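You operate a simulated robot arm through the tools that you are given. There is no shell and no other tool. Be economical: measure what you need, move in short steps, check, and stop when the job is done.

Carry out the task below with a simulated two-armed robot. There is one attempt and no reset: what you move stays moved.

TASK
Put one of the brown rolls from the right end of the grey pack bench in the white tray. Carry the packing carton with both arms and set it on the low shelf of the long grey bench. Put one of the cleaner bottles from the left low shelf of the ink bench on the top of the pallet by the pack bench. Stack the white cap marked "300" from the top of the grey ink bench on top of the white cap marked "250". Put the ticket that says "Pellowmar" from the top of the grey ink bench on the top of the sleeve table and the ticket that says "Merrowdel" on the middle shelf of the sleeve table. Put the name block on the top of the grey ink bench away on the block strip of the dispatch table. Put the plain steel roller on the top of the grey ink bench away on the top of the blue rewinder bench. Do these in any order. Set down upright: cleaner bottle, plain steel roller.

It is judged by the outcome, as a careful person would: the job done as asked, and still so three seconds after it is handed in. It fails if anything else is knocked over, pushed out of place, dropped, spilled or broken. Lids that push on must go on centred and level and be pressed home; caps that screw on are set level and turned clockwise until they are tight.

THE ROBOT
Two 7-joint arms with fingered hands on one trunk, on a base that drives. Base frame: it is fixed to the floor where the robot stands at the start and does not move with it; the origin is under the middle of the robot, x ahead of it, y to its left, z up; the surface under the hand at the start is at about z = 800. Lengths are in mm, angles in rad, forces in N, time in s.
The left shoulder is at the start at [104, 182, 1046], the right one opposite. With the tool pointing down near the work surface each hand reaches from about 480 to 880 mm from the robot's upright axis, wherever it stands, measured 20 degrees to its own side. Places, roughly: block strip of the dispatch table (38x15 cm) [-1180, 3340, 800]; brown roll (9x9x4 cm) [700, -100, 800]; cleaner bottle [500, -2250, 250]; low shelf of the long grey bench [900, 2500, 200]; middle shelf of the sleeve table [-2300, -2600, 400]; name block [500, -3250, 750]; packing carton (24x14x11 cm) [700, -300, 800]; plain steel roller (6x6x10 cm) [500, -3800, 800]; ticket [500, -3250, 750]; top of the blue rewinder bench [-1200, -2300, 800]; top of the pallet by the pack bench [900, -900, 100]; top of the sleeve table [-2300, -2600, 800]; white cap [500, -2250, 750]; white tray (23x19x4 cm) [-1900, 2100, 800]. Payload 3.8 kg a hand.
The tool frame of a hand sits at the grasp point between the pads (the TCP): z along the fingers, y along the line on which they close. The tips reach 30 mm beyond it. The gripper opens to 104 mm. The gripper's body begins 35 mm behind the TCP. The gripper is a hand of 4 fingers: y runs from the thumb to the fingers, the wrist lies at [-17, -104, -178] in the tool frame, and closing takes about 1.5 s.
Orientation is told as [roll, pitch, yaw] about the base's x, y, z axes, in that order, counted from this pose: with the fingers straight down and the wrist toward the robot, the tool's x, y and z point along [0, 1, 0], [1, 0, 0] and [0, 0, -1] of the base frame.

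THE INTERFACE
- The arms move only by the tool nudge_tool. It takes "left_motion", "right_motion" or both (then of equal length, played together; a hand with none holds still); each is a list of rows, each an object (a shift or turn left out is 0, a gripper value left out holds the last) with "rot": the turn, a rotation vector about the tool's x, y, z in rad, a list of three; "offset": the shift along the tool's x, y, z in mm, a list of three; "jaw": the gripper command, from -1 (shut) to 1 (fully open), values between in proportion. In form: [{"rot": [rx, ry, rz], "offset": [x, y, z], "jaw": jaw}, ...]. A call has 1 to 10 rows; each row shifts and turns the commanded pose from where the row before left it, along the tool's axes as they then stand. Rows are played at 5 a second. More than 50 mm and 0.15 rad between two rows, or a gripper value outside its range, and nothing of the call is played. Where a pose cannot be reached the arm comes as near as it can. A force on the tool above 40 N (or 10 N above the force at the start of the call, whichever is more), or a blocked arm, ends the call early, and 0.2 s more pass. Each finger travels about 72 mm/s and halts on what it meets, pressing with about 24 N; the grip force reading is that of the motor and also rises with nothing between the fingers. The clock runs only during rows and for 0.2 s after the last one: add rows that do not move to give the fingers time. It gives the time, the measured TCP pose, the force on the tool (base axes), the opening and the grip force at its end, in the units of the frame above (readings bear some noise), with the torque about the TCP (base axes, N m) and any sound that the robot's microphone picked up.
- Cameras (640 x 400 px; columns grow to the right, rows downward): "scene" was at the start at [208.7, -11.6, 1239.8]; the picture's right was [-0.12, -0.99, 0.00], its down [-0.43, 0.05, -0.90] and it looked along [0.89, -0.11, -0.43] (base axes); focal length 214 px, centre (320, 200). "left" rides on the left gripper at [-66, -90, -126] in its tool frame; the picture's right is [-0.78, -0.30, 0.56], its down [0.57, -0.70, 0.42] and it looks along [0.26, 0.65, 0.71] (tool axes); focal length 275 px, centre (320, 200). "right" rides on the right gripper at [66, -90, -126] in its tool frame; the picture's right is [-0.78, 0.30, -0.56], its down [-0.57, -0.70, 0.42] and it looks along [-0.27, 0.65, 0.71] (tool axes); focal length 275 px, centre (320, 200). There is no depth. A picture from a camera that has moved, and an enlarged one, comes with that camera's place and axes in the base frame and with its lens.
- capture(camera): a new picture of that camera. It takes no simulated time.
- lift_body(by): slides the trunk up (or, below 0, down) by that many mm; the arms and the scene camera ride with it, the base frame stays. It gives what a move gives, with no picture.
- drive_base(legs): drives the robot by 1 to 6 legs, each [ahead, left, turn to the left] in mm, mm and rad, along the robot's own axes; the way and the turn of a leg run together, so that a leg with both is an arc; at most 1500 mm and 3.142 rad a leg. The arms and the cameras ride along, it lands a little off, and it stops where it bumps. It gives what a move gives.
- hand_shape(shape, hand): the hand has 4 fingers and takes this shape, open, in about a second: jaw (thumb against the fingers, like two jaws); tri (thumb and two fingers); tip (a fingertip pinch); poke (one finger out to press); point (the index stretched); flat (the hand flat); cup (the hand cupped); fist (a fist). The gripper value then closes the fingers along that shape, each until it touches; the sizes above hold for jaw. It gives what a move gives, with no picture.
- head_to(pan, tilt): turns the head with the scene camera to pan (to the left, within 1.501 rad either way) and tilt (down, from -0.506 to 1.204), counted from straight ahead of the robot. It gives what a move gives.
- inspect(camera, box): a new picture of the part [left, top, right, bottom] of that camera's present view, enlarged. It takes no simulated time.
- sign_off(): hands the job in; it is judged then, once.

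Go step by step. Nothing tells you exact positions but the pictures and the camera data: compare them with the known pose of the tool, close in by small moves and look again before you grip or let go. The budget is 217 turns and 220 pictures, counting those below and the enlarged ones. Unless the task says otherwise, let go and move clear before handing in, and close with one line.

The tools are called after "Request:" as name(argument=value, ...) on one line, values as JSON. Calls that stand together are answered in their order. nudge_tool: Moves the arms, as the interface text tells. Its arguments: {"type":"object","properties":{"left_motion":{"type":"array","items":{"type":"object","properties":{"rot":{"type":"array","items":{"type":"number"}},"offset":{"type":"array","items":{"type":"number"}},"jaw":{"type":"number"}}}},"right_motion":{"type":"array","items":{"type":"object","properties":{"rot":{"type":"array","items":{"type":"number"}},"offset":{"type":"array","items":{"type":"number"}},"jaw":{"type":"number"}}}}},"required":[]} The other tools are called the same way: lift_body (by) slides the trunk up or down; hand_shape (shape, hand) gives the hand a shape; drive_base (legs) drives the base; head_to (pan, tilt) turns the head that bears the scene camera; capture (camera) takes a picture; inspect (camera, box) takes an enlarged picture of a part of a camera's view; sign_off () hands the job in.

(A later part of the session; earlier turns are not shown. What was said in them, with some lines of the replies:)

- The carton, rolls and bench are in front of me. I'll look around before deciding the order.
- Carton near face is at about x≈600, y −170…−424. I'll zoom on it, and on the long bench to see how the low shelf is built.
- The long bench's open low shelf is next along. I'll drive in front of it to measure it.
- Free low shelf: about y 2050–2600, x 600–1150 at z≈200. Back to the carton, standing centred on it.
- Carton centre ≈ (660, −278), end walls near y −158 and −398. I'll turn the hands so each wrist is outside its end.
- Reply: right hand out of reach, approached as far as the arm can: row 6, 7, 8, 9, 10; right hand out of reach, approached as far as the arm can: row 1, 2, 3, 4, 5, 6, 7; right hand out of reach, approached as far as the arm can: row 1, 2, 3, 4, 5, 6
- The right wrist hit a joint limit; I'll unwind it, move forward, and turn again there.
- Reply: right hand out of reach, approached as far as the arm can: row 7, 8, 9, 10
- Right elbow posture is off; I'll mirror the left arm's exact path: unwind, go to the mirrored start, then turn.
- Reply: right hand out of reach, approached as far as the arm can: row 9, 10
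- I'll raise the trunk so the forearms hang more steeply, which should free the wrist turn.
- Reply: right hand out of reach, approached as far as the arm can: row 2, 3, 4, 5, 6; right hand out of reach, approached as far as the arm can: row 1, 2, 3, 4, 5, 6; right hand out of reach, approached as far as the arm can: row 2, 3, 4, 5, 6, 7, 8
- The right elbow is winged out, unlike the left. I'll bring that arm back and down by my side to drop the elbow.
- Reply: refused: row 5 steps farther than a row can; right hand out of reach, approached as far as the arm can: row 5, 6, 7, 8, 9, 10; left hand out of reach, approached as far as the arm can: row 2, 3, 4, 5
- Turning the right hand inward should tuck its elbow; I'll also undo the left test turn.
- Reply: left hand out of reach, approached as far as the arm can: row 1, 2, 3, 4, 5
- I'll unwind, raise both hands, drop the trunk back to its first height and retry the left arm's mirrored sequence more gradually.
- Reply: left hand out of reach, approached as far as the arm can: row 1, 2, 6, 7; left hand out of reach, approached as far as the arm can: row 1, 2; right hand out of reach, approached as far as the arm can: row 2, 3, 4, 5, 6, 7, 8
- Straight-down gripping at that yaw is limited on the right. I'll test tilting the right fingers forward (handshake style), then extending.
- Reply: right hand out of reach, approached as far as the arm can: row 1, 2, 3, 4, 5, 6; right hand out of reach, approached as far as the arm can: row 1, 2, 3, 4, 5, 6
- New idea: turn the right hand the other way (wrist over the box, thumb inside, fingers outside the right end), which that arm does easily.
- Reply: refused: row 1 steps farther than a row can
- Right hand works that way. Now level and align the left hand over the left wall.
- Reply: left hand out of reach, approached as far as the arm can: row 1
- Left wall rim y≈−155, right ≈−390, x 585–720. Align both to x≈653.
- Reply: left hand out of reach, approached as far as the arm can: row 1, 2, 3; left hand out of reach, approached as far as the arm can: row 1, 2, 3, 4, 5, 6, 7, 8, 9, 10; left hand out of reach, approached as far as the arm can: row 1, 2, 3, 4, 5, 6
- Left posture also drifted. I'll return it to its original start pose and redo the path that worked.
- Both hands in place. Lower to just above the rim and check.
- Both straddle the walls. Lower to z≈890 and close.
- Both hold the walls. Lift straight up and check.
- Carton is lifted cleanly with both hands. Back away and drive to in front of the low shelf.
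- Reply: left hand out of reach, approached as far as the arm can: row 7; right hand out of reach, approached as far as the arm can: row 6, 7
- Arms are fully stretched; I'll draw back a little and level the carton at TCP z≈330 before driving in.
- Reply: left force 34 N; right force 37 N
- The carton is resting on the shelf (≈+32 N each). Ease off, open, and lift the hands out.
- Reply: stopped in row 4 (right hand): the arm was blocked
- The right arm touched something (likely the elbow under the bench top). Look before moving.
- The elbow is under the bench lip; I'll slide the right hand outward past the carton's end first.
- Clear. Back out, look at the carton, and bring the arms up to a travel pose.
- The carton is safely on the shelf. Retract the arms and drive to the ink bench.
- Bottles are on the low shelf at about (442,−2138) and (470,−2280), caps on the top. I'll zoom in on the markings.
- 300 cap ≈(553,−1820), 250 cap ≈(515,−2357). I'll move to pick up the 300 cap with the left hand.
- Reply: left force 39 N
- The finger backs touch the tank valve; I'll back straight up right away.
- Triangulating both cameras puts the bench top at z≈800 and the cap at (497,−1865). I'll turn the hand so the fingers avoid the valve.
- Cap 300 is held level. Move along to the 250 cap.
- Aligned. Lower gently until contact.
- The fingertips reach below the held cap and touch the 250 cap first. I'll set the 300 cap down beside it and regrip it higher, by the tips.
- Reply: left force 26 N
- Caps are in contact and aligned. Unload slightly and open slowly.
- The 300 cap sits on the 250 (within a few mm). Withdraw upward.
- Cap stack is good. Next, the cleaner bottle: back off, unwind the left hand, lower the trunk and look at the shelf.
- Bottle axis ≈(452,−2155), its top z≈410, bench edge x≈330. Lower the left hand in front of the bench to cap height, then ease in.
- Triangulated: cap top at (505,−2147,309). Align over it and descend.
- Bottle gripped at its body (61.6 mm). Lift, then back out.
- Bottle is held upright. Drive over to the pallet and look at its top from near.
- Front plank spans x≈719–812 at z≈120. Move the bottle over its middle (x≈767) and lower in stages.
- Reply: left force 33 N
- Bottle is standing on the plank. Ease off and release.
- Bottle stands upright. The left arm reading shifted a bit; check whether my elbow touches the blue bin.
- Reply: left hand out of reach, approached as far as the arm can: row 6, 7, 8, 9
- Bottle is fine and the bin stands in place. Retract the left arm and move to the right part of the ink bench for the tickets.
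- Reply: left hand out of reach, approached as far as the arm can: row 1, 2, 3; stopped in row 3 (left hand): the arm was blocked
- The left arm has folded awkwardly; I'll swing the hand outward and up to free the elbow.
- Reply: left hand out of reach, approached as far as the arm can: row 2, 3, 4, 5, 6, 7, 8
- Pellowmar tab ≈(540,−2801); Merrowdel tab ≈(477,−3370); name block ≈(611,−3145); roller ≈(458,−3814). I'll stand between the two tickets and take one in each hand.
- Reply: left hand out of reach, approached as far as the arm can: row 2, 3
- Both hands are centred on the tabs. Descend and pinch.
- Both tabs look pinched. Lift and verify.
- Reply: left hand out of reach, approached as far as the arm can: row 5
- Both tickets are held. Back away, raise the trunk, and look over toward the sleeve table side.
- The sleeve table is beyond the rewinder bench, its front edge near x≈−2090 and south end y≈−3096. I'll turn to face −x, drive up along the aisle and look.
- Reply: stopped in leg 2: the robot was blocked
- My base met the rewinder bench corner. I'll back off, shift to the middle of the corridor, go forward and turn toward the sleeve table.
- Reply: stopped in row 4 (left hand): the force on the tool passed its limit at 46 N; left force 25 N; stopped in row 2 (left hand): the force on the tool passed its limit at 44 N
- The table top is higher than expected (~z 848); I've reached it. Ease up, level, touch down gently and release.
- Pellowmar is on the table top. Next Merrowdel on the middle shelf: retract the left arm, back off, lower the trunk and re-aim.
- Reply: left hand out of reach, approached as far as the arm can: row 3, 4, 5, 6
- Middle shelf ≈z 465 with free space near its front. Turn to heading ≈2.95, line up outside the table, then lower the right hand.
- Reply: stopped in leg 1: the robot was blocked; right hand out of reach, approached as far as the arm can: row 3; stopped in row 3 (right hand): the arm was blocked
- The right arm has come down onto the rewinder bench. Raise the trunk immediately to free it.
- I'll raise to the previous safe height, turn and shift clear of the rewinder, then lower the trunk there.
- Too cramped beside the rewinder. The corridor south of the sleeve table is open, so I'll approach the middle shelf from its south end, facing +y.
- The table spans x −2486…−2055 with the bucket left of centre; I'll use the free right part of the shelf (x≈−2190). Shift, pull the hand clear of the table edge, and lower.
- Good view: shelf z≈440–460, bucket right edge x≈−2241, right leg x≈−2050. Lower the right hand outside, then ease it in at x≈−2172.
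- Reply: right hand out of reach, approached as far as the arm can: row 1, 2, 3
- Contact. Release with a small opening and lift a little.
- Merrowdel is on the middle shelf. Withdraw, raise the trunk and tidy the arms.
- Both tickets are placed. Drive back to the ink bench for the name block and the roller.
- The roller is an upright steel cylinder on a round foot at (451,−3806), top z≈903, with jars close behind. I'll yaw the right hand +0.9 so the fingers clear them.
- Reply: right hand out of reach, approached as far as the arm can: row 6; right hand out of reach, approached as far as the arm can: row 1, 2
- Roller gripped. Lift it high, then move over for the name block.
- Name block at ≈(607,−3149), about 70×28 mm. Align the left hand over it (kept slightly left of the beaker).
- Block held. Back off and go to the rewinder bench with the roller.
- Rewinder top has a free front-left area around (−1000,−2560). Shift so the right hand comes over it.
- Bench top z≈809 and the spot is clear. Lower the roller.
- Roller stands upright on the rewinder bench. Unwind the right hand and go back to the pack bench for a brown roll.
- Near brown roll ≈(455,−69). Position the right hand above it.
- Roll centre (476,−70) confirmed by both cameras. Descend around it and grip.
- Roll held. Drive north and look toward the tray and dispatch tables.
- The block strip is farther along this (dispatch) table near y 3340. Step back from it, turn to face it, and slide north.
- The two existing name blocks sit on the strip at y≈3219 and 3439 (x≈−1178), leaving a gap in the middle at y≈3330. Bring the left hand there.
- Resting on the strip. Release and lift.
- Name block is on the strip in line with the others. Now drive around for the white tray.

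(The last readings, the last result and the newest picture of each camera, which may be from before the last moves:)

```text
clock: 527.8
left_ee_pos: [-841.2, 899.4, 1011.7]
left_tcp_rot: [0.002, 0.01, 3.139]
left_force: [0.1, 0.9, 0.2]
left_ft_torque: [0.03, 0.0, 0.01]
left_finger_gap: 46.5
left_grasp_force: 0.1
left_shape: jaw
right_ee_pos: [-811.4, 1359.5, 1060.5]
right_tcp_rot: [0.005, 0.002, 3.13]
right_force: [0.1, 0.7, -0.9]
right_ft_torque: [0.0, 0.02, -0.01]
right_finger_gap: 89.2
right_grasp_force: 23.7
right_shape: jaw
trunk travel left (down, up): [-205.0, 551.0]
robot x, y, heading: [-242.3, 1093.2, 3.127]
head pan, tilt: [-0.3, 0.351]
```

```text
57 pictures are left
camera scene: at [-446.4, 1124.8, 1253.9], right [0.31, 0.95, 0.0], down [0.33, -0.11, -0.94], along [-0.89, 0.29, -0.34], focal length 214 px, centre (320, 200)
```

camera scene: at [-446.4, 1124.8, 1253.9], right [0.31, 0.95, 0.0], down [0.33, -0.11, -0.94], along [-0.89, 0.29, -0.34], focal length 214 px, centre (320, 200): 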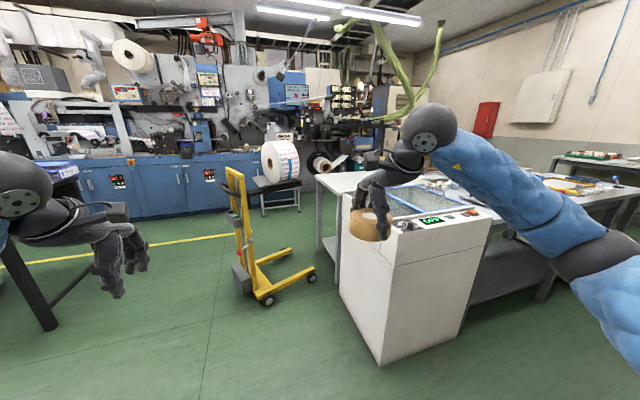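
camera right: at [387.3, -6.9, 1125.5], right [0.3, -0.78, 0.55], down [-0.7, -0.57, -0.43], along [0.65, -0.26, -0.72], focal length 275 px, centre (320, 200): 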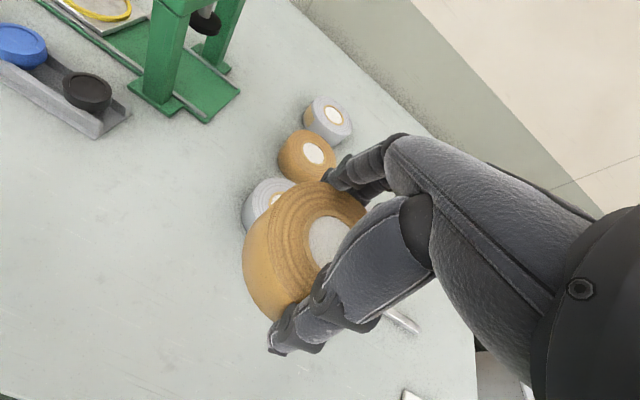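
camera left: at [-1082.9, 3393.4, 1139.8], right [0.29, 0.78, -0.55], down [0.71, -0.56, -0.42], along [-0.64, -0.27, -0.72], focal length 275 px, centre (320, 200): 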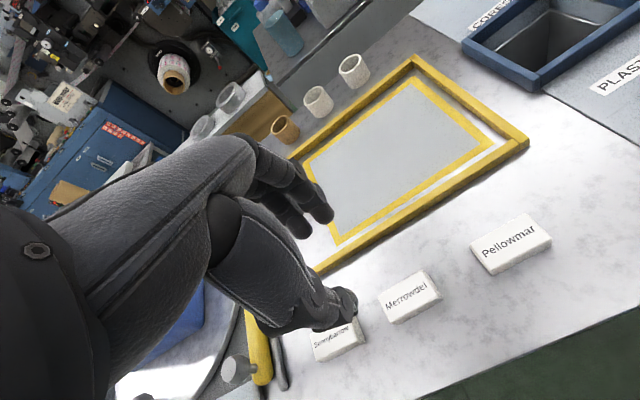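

A stacker truck blocks the south side of the tray table; the aisle west of the table looks open. Go round by y≈380 and look north.

Request:
drive_base(legs=[[0, 720, 0.015], [1450, 0, 0], [930, 0, 0], [0, 0, -1.57]])

Request:
head_to(pan=-0.1, tilt=0.3)

Request:
capture(camera="scene")

```text
clock: 546.8
left_ee_pos: [-2808.9, 1036.6, 1012.7]
left_tcp_rot: [0.0, 0.008, 1.573]
left_force: [0.2, -0.1, 0.1]
left_ft_torque: [-0.02, 0.01, 0.03]
left_finger_gap: 46.6
left_grasp_force: 0.0
left_shape: jaw
right_ee_pos: [-2348.7, 1010.7, 1060.9]
right_tcp_rot: [0.003, 0.004, 1.565]
right_force: [-0.3, -0.5, -2.3]
right_ft_torque: [0.01, 0.03, -0.03]
right_finger_gap: 89.7
right_grasp_force: 23.9
right_shape: jaw
trunk travel left (down, up): [-205.0, 551.0]
robot x, y, heading: [-2609.5, 439.0, 1.563]
head pan, tilt: [-0.3, 0.351]
```

```text
clock: 547.5
left_ee_pos: [-2808.4, 1036.1, 1011.5]
left_tcp_rot: [-0.001, 0.009, 1.575]
left_force: [-0.6, -0.3, 0.1]
left_ft_torque: [0.0, -0.01, -0.03]
left_finger_gap: 46.3
left_grasp_force: 0.1
left_shape: jaw
right_ee_pos: [-2348.6, 1010.4, 1060.7]
right_tcp_rot: [0.003, 0.002, 1.566]
right_force: [1.4, -0.1, -2.2]
right_ft_torque: [-0.02, 0.02, 0.01]
right_finger_gap: 89.4
right_grasp_force: 24.5
right_shape: jaw
trunk travel left (down, up): [-205.0, 551.0]
robot x, y, heading: [-2611.5, 437.7, 1.555]
head pan, tilt: [-0.099, 0.3]
```

```text
56 pictures are left
camera scene: at [-2600.1, 646.0, 1258.6], right [0.99, -0.11, 0.0], down [-0.03, -0.29, -0.96], along [0.1, 0.95, -0.3], focal length 214 px, centre (320, 200)
```

scene: 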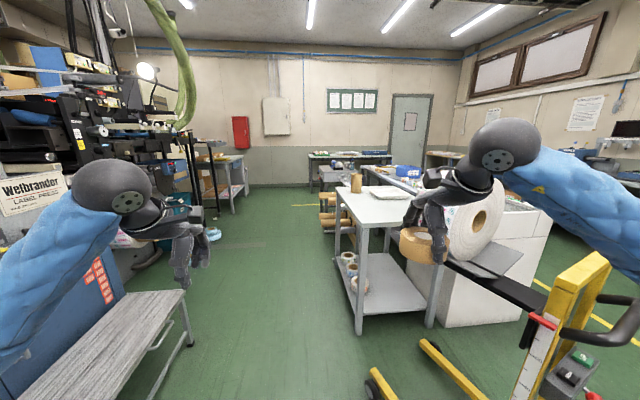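

The tray table is open on its west side. Raise a bit, drive north alongside it, then turn to face it.

Request:
lift_body(by=120)

Request:
drive_base(legs=[[0, 90, 0.015], [1400, 0, 0], [560, 0, 0], [0, 0, -1.57]])

Request:
head_to(pan=-0.2, tilt=0.5)

Request:
capture(camera="scene")

```text
clock: 549.0
left_ee_pos: [-2809.7, 1036.9, 1130.3]
left_tcp_rot: [0.0, 0.01, 1.572]
left_force: [0.3, -0.9, -0.5]
left_ft_torque: [0.03, -0.02, 0.02]
left_finger_gap: 46.4
left_grasp_force: 0.0
left_shape: jaw
right_ee_pos: [-2350.0, 1011.3, 1180.6]
right_tcp_rot: [0.002, 0.003, 1.565]
right_force: [-0.1, -0.3, -1.6]
right_ft_torque: [0.02, 0.0, -0.03]
right_finger_gap: 89.3
right_grasp_force: 23.7
right_shape: jaw
trunk travel left (down, up): [-325.0, 431.0]
robot x, y, heading: [-2611.5, 441.2, 1.559]
head pan, tilt: [-0.099, 0.3]
```

```text
clock: 563.1
left_ee_pos: [-2097.8, 2566.2, 1131.9]
left_tcp_rot: [0.0, 0.009, 0.022]
left_force: [-0.4, 0.3, 0.7]
left_ft_torque: [-0.03, 0.02, -0.01]
left_finger_gap: 46.4
left_grasp_force: 0.0
left_shape: jaw
right_ee_pos: [-2116.9, 2106.1, 1180.9]
right_tcp_rot: [0.003, 0.001, 0.011]
right_force: [-0.2, 0.2, -2.1]
right_ft_torque: [0.02, 0.01, -0.01]
right_finger_gap: 89.3
right_grasp_force: 24.5
right_shape: jaw
trunk travel left (down, up): [-325.0, 431.0]
robot x, y, heading: [-2694.2, 2354.7, 0.013]
head pan, tilt: [-0.099, 0.3]
```

```text
clock: 563.9
left_ee_pos: [-2098.2, 2566.6, 1131.4]
left_tcp_rot: [-0.001, 0.01, 0.02]
left_force: [0.2, 0.1, 0.9]
left_ft_torque: [0.0, 0.01, -0.02]
left_finger_gap: 46.5
left_grasp_force: 0.1
left_shape: jaw
right_ee_pos: [-2116.5, 2106.0, 1180.8]
right_tcp_rot: [0.003, 0.002, 0.013]
right_force: [-0.7, -0.9, -2.5]
right_ft_torque: [0.01, 0.02, -0.02]
right_finger_gap: 89.2
right_grasp_force: 23.8
right_shape: jaw
trunk travel left (down, up): [-325.0, 431.0]
robot x, y, heading: [-2690.9, 2353.0, 0.01]
head pan, tilt: [-0.201, 0.499]
```

```text
55 pictures are left
camera scene: at [-2541.9, 2339.8, 1363.3], right [-0.19, -0.98, 0.0], down [-0.47, 0.09, -0.88], along [0.86, -0.17, -0.48], focal length 214 px, centre (320, 200)
```

scene: 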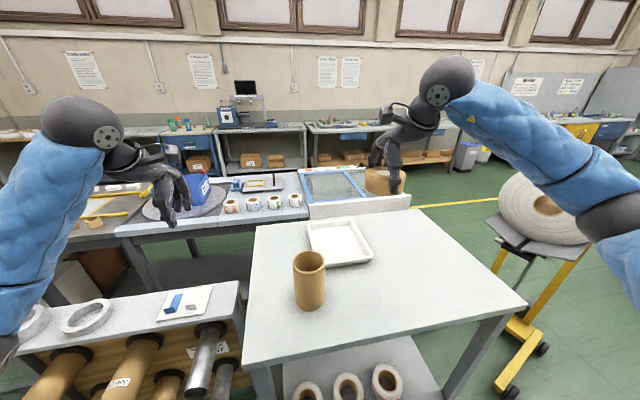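

The white tray is at ≈(−1910,2135); a brown core stands in front-left of it. Move in and lower toward the tray.

Request:
drive_base(legs=[[95, 20, -0.01]])

Request:
lift_body(by=-120)

Request:
nudge_tool(right_motion=[{"offset": [0, 35, 0]}, {"offset": [0, 35, 0]}, {"offset": [0, 30, 10]}, {}])

Request:
capture(camera="right")

```text
clock: 565.0
left_ee_pos: [-2002.2, 2581.5, 1131.5]
left_tcp_rot: [-0.001, 0.009, 0.014]
left_force: [-0.2, 0.2, -0.2]
left_ft_torque: [0.01, 0.02, 0.0]
left_finger_gap: 46.5
left_grasp_force: 0.1
left_shape: jaw
right_ee_pos: [-2024.2, 2121.7, 1179.5]
right_tcp_rot: [0.005, 0.004, 0.005]
right_force: [0.0, 1.2, -1.7]
right_ft_torque: [0.03, 0.04, 0.0]
right_finger_gap: 89.4
right_grasp_force: 24.5
right_shape: jaw
trunk travel left (down, up): [-325.0, 431.0]
robot x, y, heading: [-2600.3, 2377.3, -0.004]
head pan, tilt: [-0.201, 0.499]
```

```text
clock: 566.5
left_ee_pos: [-2004.7, 2581.6, 1012.4]
left_tcp_rot: [0.0, 0.006, 0.014]
left_force: [0.4, -0.3, 0.2]
left_ft_torque: [-0.02, -0.02, -0.01]
left_finger_gap: 46.5
left_grasp_force: 0.0
left_shape: jaw
right_ee_pos: [-2025.5, 2122.2, 1062.5]
right_tcp_rot: [0.004, -0.001, 0.005]
right_force: [-1.1, 0.1, -1.7]
right_ft_torque: [0.02, 0.0, -0.01]
right_finger_gap: 89.3
right_grasp_force: 23.4
right_shape: jaw
trunk travel left (down, up): [-205.0, 551.0]
robot x, y, heading: [-2596.7, 2375.1, 0.001]
head pan, tilt: [-0.201, 0.499]
```

```text
clock: 567.5
left_ee_pos: [-2003.1, 2582.2, 1011.6]
left_tcp_rot: [0.0, 0.008, 0.015]
left_force: [0.0, 0.1, 0.1]
left_ft_torque: [0.01, 0.0, 0.01]
left_finger_gap: 46.7
left_grasp_force: 0.1
left_shape: jaw
right_ee_pos: [-1924.9, 2121.4, 1051.3]
right_tcp_rot: [0.003, 0.002, 0.006]
right_force: [-0.2, 0.3, -0.9]
right_ft_torque: [-0.02, 0.01, -0.01]
right_finger_gap: 89.1
right_grasp_force: 23.4
right_shape: jaw
trunk travel left (down, up): [-205.0, 551.0]
robot x, y, heading: [-2601.6, 2376.3, 0.003]
head pan, tilt: [-0.201, 0.499]
```

```text
54 pictures are left
camera right: at [-2015.6, 2186.7, 1177.3], right [0.3, -0.78, 0.55], down [-0.7, -0.57, -0.43], along [0.65, -0.26, -0.72], focal length 275 px, centre (320, 200)
```

right: 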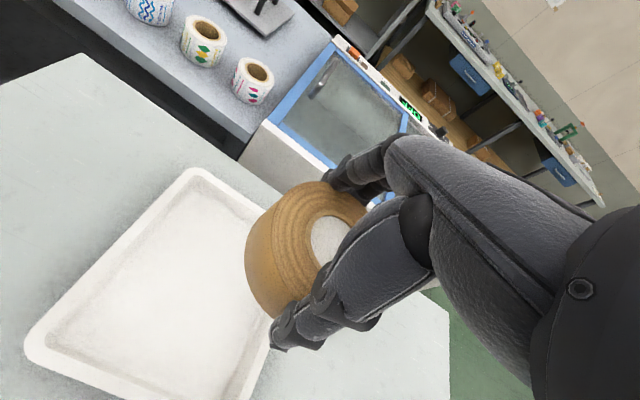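

Tray spans x −2023…−1804, y 2053…2243. Centre the roll and lower in stages.

Request:
nudge_tool(right_motion=[{"offset": [13, 12, 10]}, {"offset": [13, 0, 35]}, {"offset": [0, 0, 40]}, {"offset": [0, 0, 35]}, {}])

Request:
capture(camera="right")

Request:
capture(camera="scene")

```text
clock: 568.7
left_ee_pos: [-2004.1, 2582.9, 1012.3]
left_tcp_rot: [-0.001, 0.008, 0.015]
left_force: [0.4, -0.5, 0.0]
left_ft_torque: [0.0, 0.0, 0.02]
left_finger_gap: 46.4
left_grasp_force: 0.1
left_shape: jaw
right_ee_pos: [-1914.6, 2148.6, 929.5]
right_tcp_rot: [0.003, 0.001, 0.006]
right_force: [0.6, 1.2, -2.3]
right_ft_torque: [0.04, 0.01, 0.01]
right_finger_gap: 89.1
right_grasp_force: 23.9
right_shape: jaw
trunk travel left (down, up): [-205.0, 551.0]
robot x, y, heading: [-2600.2, 2377.7, 0.002]
head pan, tilt: [-0.201, 0.499]
```

```text
53 pictures are left
camera right: at [-2004.3, 2214.1, 1055.0], right [0.3, -0.78, 0.55], down [-0.7, -0.57, -0.43], along [0.65, -0.26, -0.72], focal length 275 px, centre (320, 200)
```

right: 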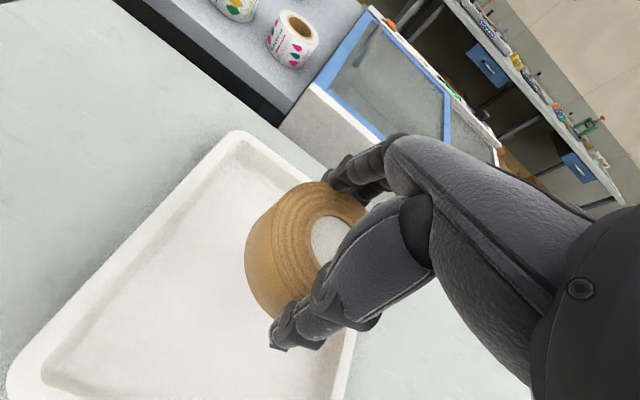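

```text
52 pictures are left
camera scene: at [-2396.2, 2359.1, 1240.3], right [-0.2, -0.98, 0.0], down [-0.47, 0.1, -0.88], along [0.86, -0.17, -0.48], focal length 214 px, centre (320, 200)
```

scene: 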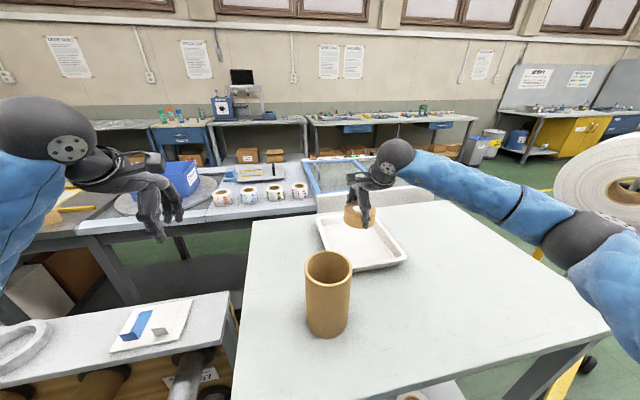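

Request:
nudge_tool(right_motion=[{"offset": [0, 0, 30]}, {"offset": [0, 0, 25]}, {"offset": [0, 0, 8]}, {}])

Request:
nudge_tool(right_motion=[{"offset": [0, 0, 5]}, {"offset": [0, 0, 5]}, {"offset": [0, 0, 4]}, {}])

Request:
capture(camera="right")

```text
clock: 569.7
left_ee_pos: [-2003.3, 2582.2, 1011.3]
left_tcp_rot: [0.0, 0.01, 0.014]
left_force: [0.1, 0.0, -0.1]
left_ft_torque: [-0.01, 0.03, 0.03]
left_finger_gap: 46.5
left_grasp_force: 0.1
left_shape: jaw
right_ee_pos: [-1912.9, 2148.6, 866.8]
right_tcp_rot: [0.004, 0.001, 0.004]
right_force: [-0.4, -0.1, -2.6]
right_ft_torque: [-0.01, 0.0, -0.06]
right_finger_gap: 89.2
right_grasp_force: 24.7
right_shape: jaw
trunk travel left (down, up): [-205.0, 551.0]
robot x, y, heading: [-2602.7, 2377.4, 0.004]
head pan, tilt: [-0.201, 0.499]
```

```text
clock: 570.7
left_ee_pos: [-2003.1, 2582.1, 1012.7]
left_tcp_rot: [0.0, 0.01, 0.014]
left_force: [-0.1, -0.8, 0.1]
left_ft_torque: [-0.03, 0.01, 0.0]
left_finger_gap: 46.6
left_grasp_force: 0.1
left_shape: jaw
right_ee_pos: [-1912.7, 2148.6, 853.3]
right_tcp_rot: [0.004, 0.002, 0.005]
right_force: [1.3, 0.2, -1.7]
right_ft_torque: [-0.01, 0.02, 0.02]
right_finger_gap: 89.2
right_grasp_force: 23.9
right_shape: jaw
trunk travel left (down, up): [-205.0, 551.0]
robot x, y, heading: [-2604.0, 2377.0, 0.0]
head pan, tilt: [-0.201, 0.499]
```

```text
51 pictures are left
camera right: at [-2003.6, 2213.2, 978.7], right [0.3, -0.78, 0.55], down [-0.7, -0.57, -0.43], along [0.65, -0.26, -0.72], focal length 275 px, centre (320, 200)
```

right: 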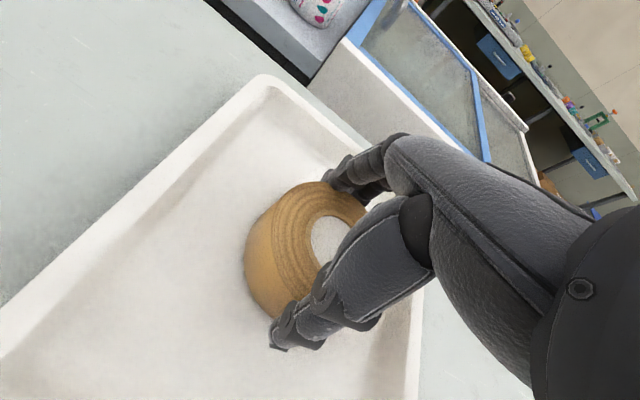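

Request:
nudge_tool(right_motion=[{"offset": [0, 0, 3]}, {"offset": [0, 0, 3]}, {}])

Request:
nudge_tool(right_motion=[{"offset": [0, 0, 3]}, {"offset": [0, 0, 2]}, {}])

```text
clock: 571.5
left_ee_pos: [-2002.9, 2581.9, 1012.2]
left_tcp_rot: [0.0, 0.008, 0.015]
left_force: [0.6, -0.7, -0.1]
left_ft_torque: [0.03, -0.01, 0.02]
left_finger_gap: 46.5
left_grasp_force: 0.1
left_shape: jaw
right_ee_pos: [-1913.9, 2149.0, 847.0]
right_tcp_rot: [0.002, 0.002, 0.005]
right_force: [0.5, 0.0, -1.0]
right_ft_torque: [0.0, 0.01, -0.03]
right_finger_gap: 89.2
right_grasp_force: 23.9
right_shape: jaw
trunk travel left (down, up): [-205.0, 551.0]
robot x, y, heading: [-2601.1, 2377.6, 0.003]
head pan, tilt: [-0.201, 0.499]
```

```text
clock: 572.3
left_ee_pos: [-2004.3, 2581.5, 1012.5]
left_tcp_rot: [0.001, 0.007, 0.014]
left_force: [-0.3, 0.6, 0.3]
left_ft_torque: [0.0, 0.0, -0.01]
left_finger_gap: 46.7
left_grasp_force: 0.1
left_shape: jaw
right_ee_pos: [-1912.9, 2149.3, 844.2]
right_tcp_rot: [0.006, -0.002, 0.004]
right_force: [0.9, 0.1, 8.0]
right_ft_torque: [-0.04, -0.43, 0.0]
right_finger_gap: 89.2
right_grasp_force: 24.2
right_shape: jaw
trunk travel left (down, up): [-205.0, 551.0]
robot x, y, heading: [-2601.1, 2377.6, 0.001]
head pan, tilt: [-0.201, 0.499]
```

Touchdown. Open fully and lift straight up.

Request:
nudge_tool(right_motion=[{"offset": [0, 0, -1]}, {"jaw": 1}, {}, {}, {"offset": [0, 0, -10]}, {"offset": [0, 0, -20]}, {"offset": [0, 0, -40]}, {"offset": [0, 0, -45]}, {"offset": [0, 0, -45]}, {}])

Request:
capture(camera="right")

```text
clock: 574.5
left_ee_pos: [-2003.2, 2582.4, 1011.6]
left_tcp_rot: [-0.001, 0.009, 0.015]
left_force: [-0.2, -0.2, 0.5]
left_ft_torque: [-0.03, -0.01, 0.01]
left_finger_gap: 46.2
left_grasp_force: 0.1
left_shape: jaw
right_ee_pos: [-1914.7, 2149.5, 1005.8]
right_tcp_rot: [0.003, 0.002, 0.005]
right_force: [-0.6, -0.5, -0.1]
right_ft_torque: [-0.04, 0.01, 0.0]
right_finger_gap: 103.7
right_grasp_force: 0.0
right_shape: jaw
trunk travel left (down, up): [-205.0, 551.0]
robot x, y, heading: [-2599.7, 2375.4, -0.0]
head pan, tilt: [-0.201, 0.499]
```

```text
50 pictures are left
camera right: at [-2004.6, 2213.9, 1130.8], right [0.3, -0.78, 0.55], down [-0.7, -0.57, -0.43], along [0.65, -0.26, -0.72], focal length 275 px, centre (320, 200)
```

right: 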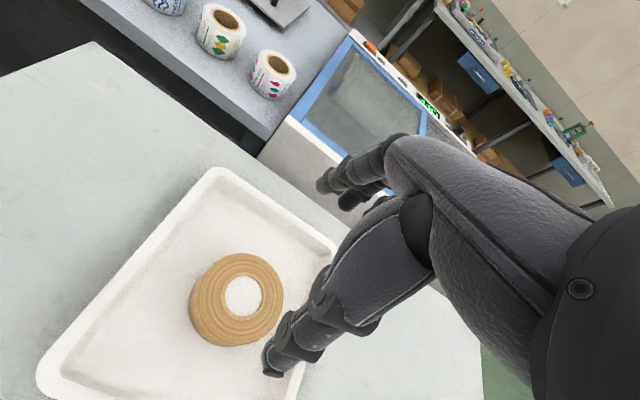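

The roll sits in the tray. Back away clear and take a last look.

Request:
drive_base(legs=[[-250, 0, 0]])

Request:
capture(camera="scene")

```text
clock: 576.3
left_ee_pos: [-2252.9, 2582.6, 1012.5]
left_tcp_rot: [0.0, 0.008, 0.015]
left_force: [-0.8, 0.1, 1.0]
left_ft_torque: [-0.01, -0.03, -0.01]
left_finger_gap: 46.4
left_grasp_force: 0.2
left_shape: jaw
right_ee_pos: [-2163.5, 2150.0, 1006.2]
right_tcp_rot: [0.004, 0.0, 0.007]
right_force: [0.5, -0.1, 0.6]
right_ft_torque: [0.0, -0.02, -0.01]
right_finger_gap: 103.9
right_grasp_force: 0.1
right_shape: jaw
trunk travel left (down, up): [-205.0, 551.0]
robot x, y, heading: [-2850.9, 2381.9, 0.001]
head pan, tilt: [-0.201, 0.499]
```

```text
49 pictures are left
camera scene: at [-2645.6, 2359.1, 1240.5], right [-0.2, -0.98, 0.0], down [-0.47, 0.09, -0.88], along [0.86, -0.17, -0.48], focal length 214 px, centre (320, 200)
```

scene: 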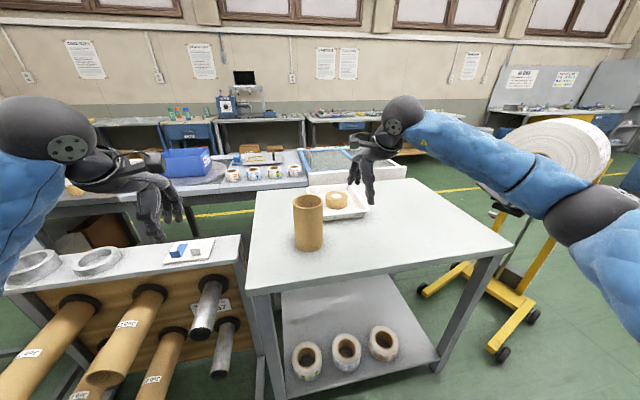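

Every item has been placed and both hands are clear, so I'm handing in.

Request:
sign_off()

```text
The job is handed in.
```

All eight placements are done and handed in; I didn't re-check the earlier ones just before sign-off, and the "300" cap sits a few mm off centre on the "250".
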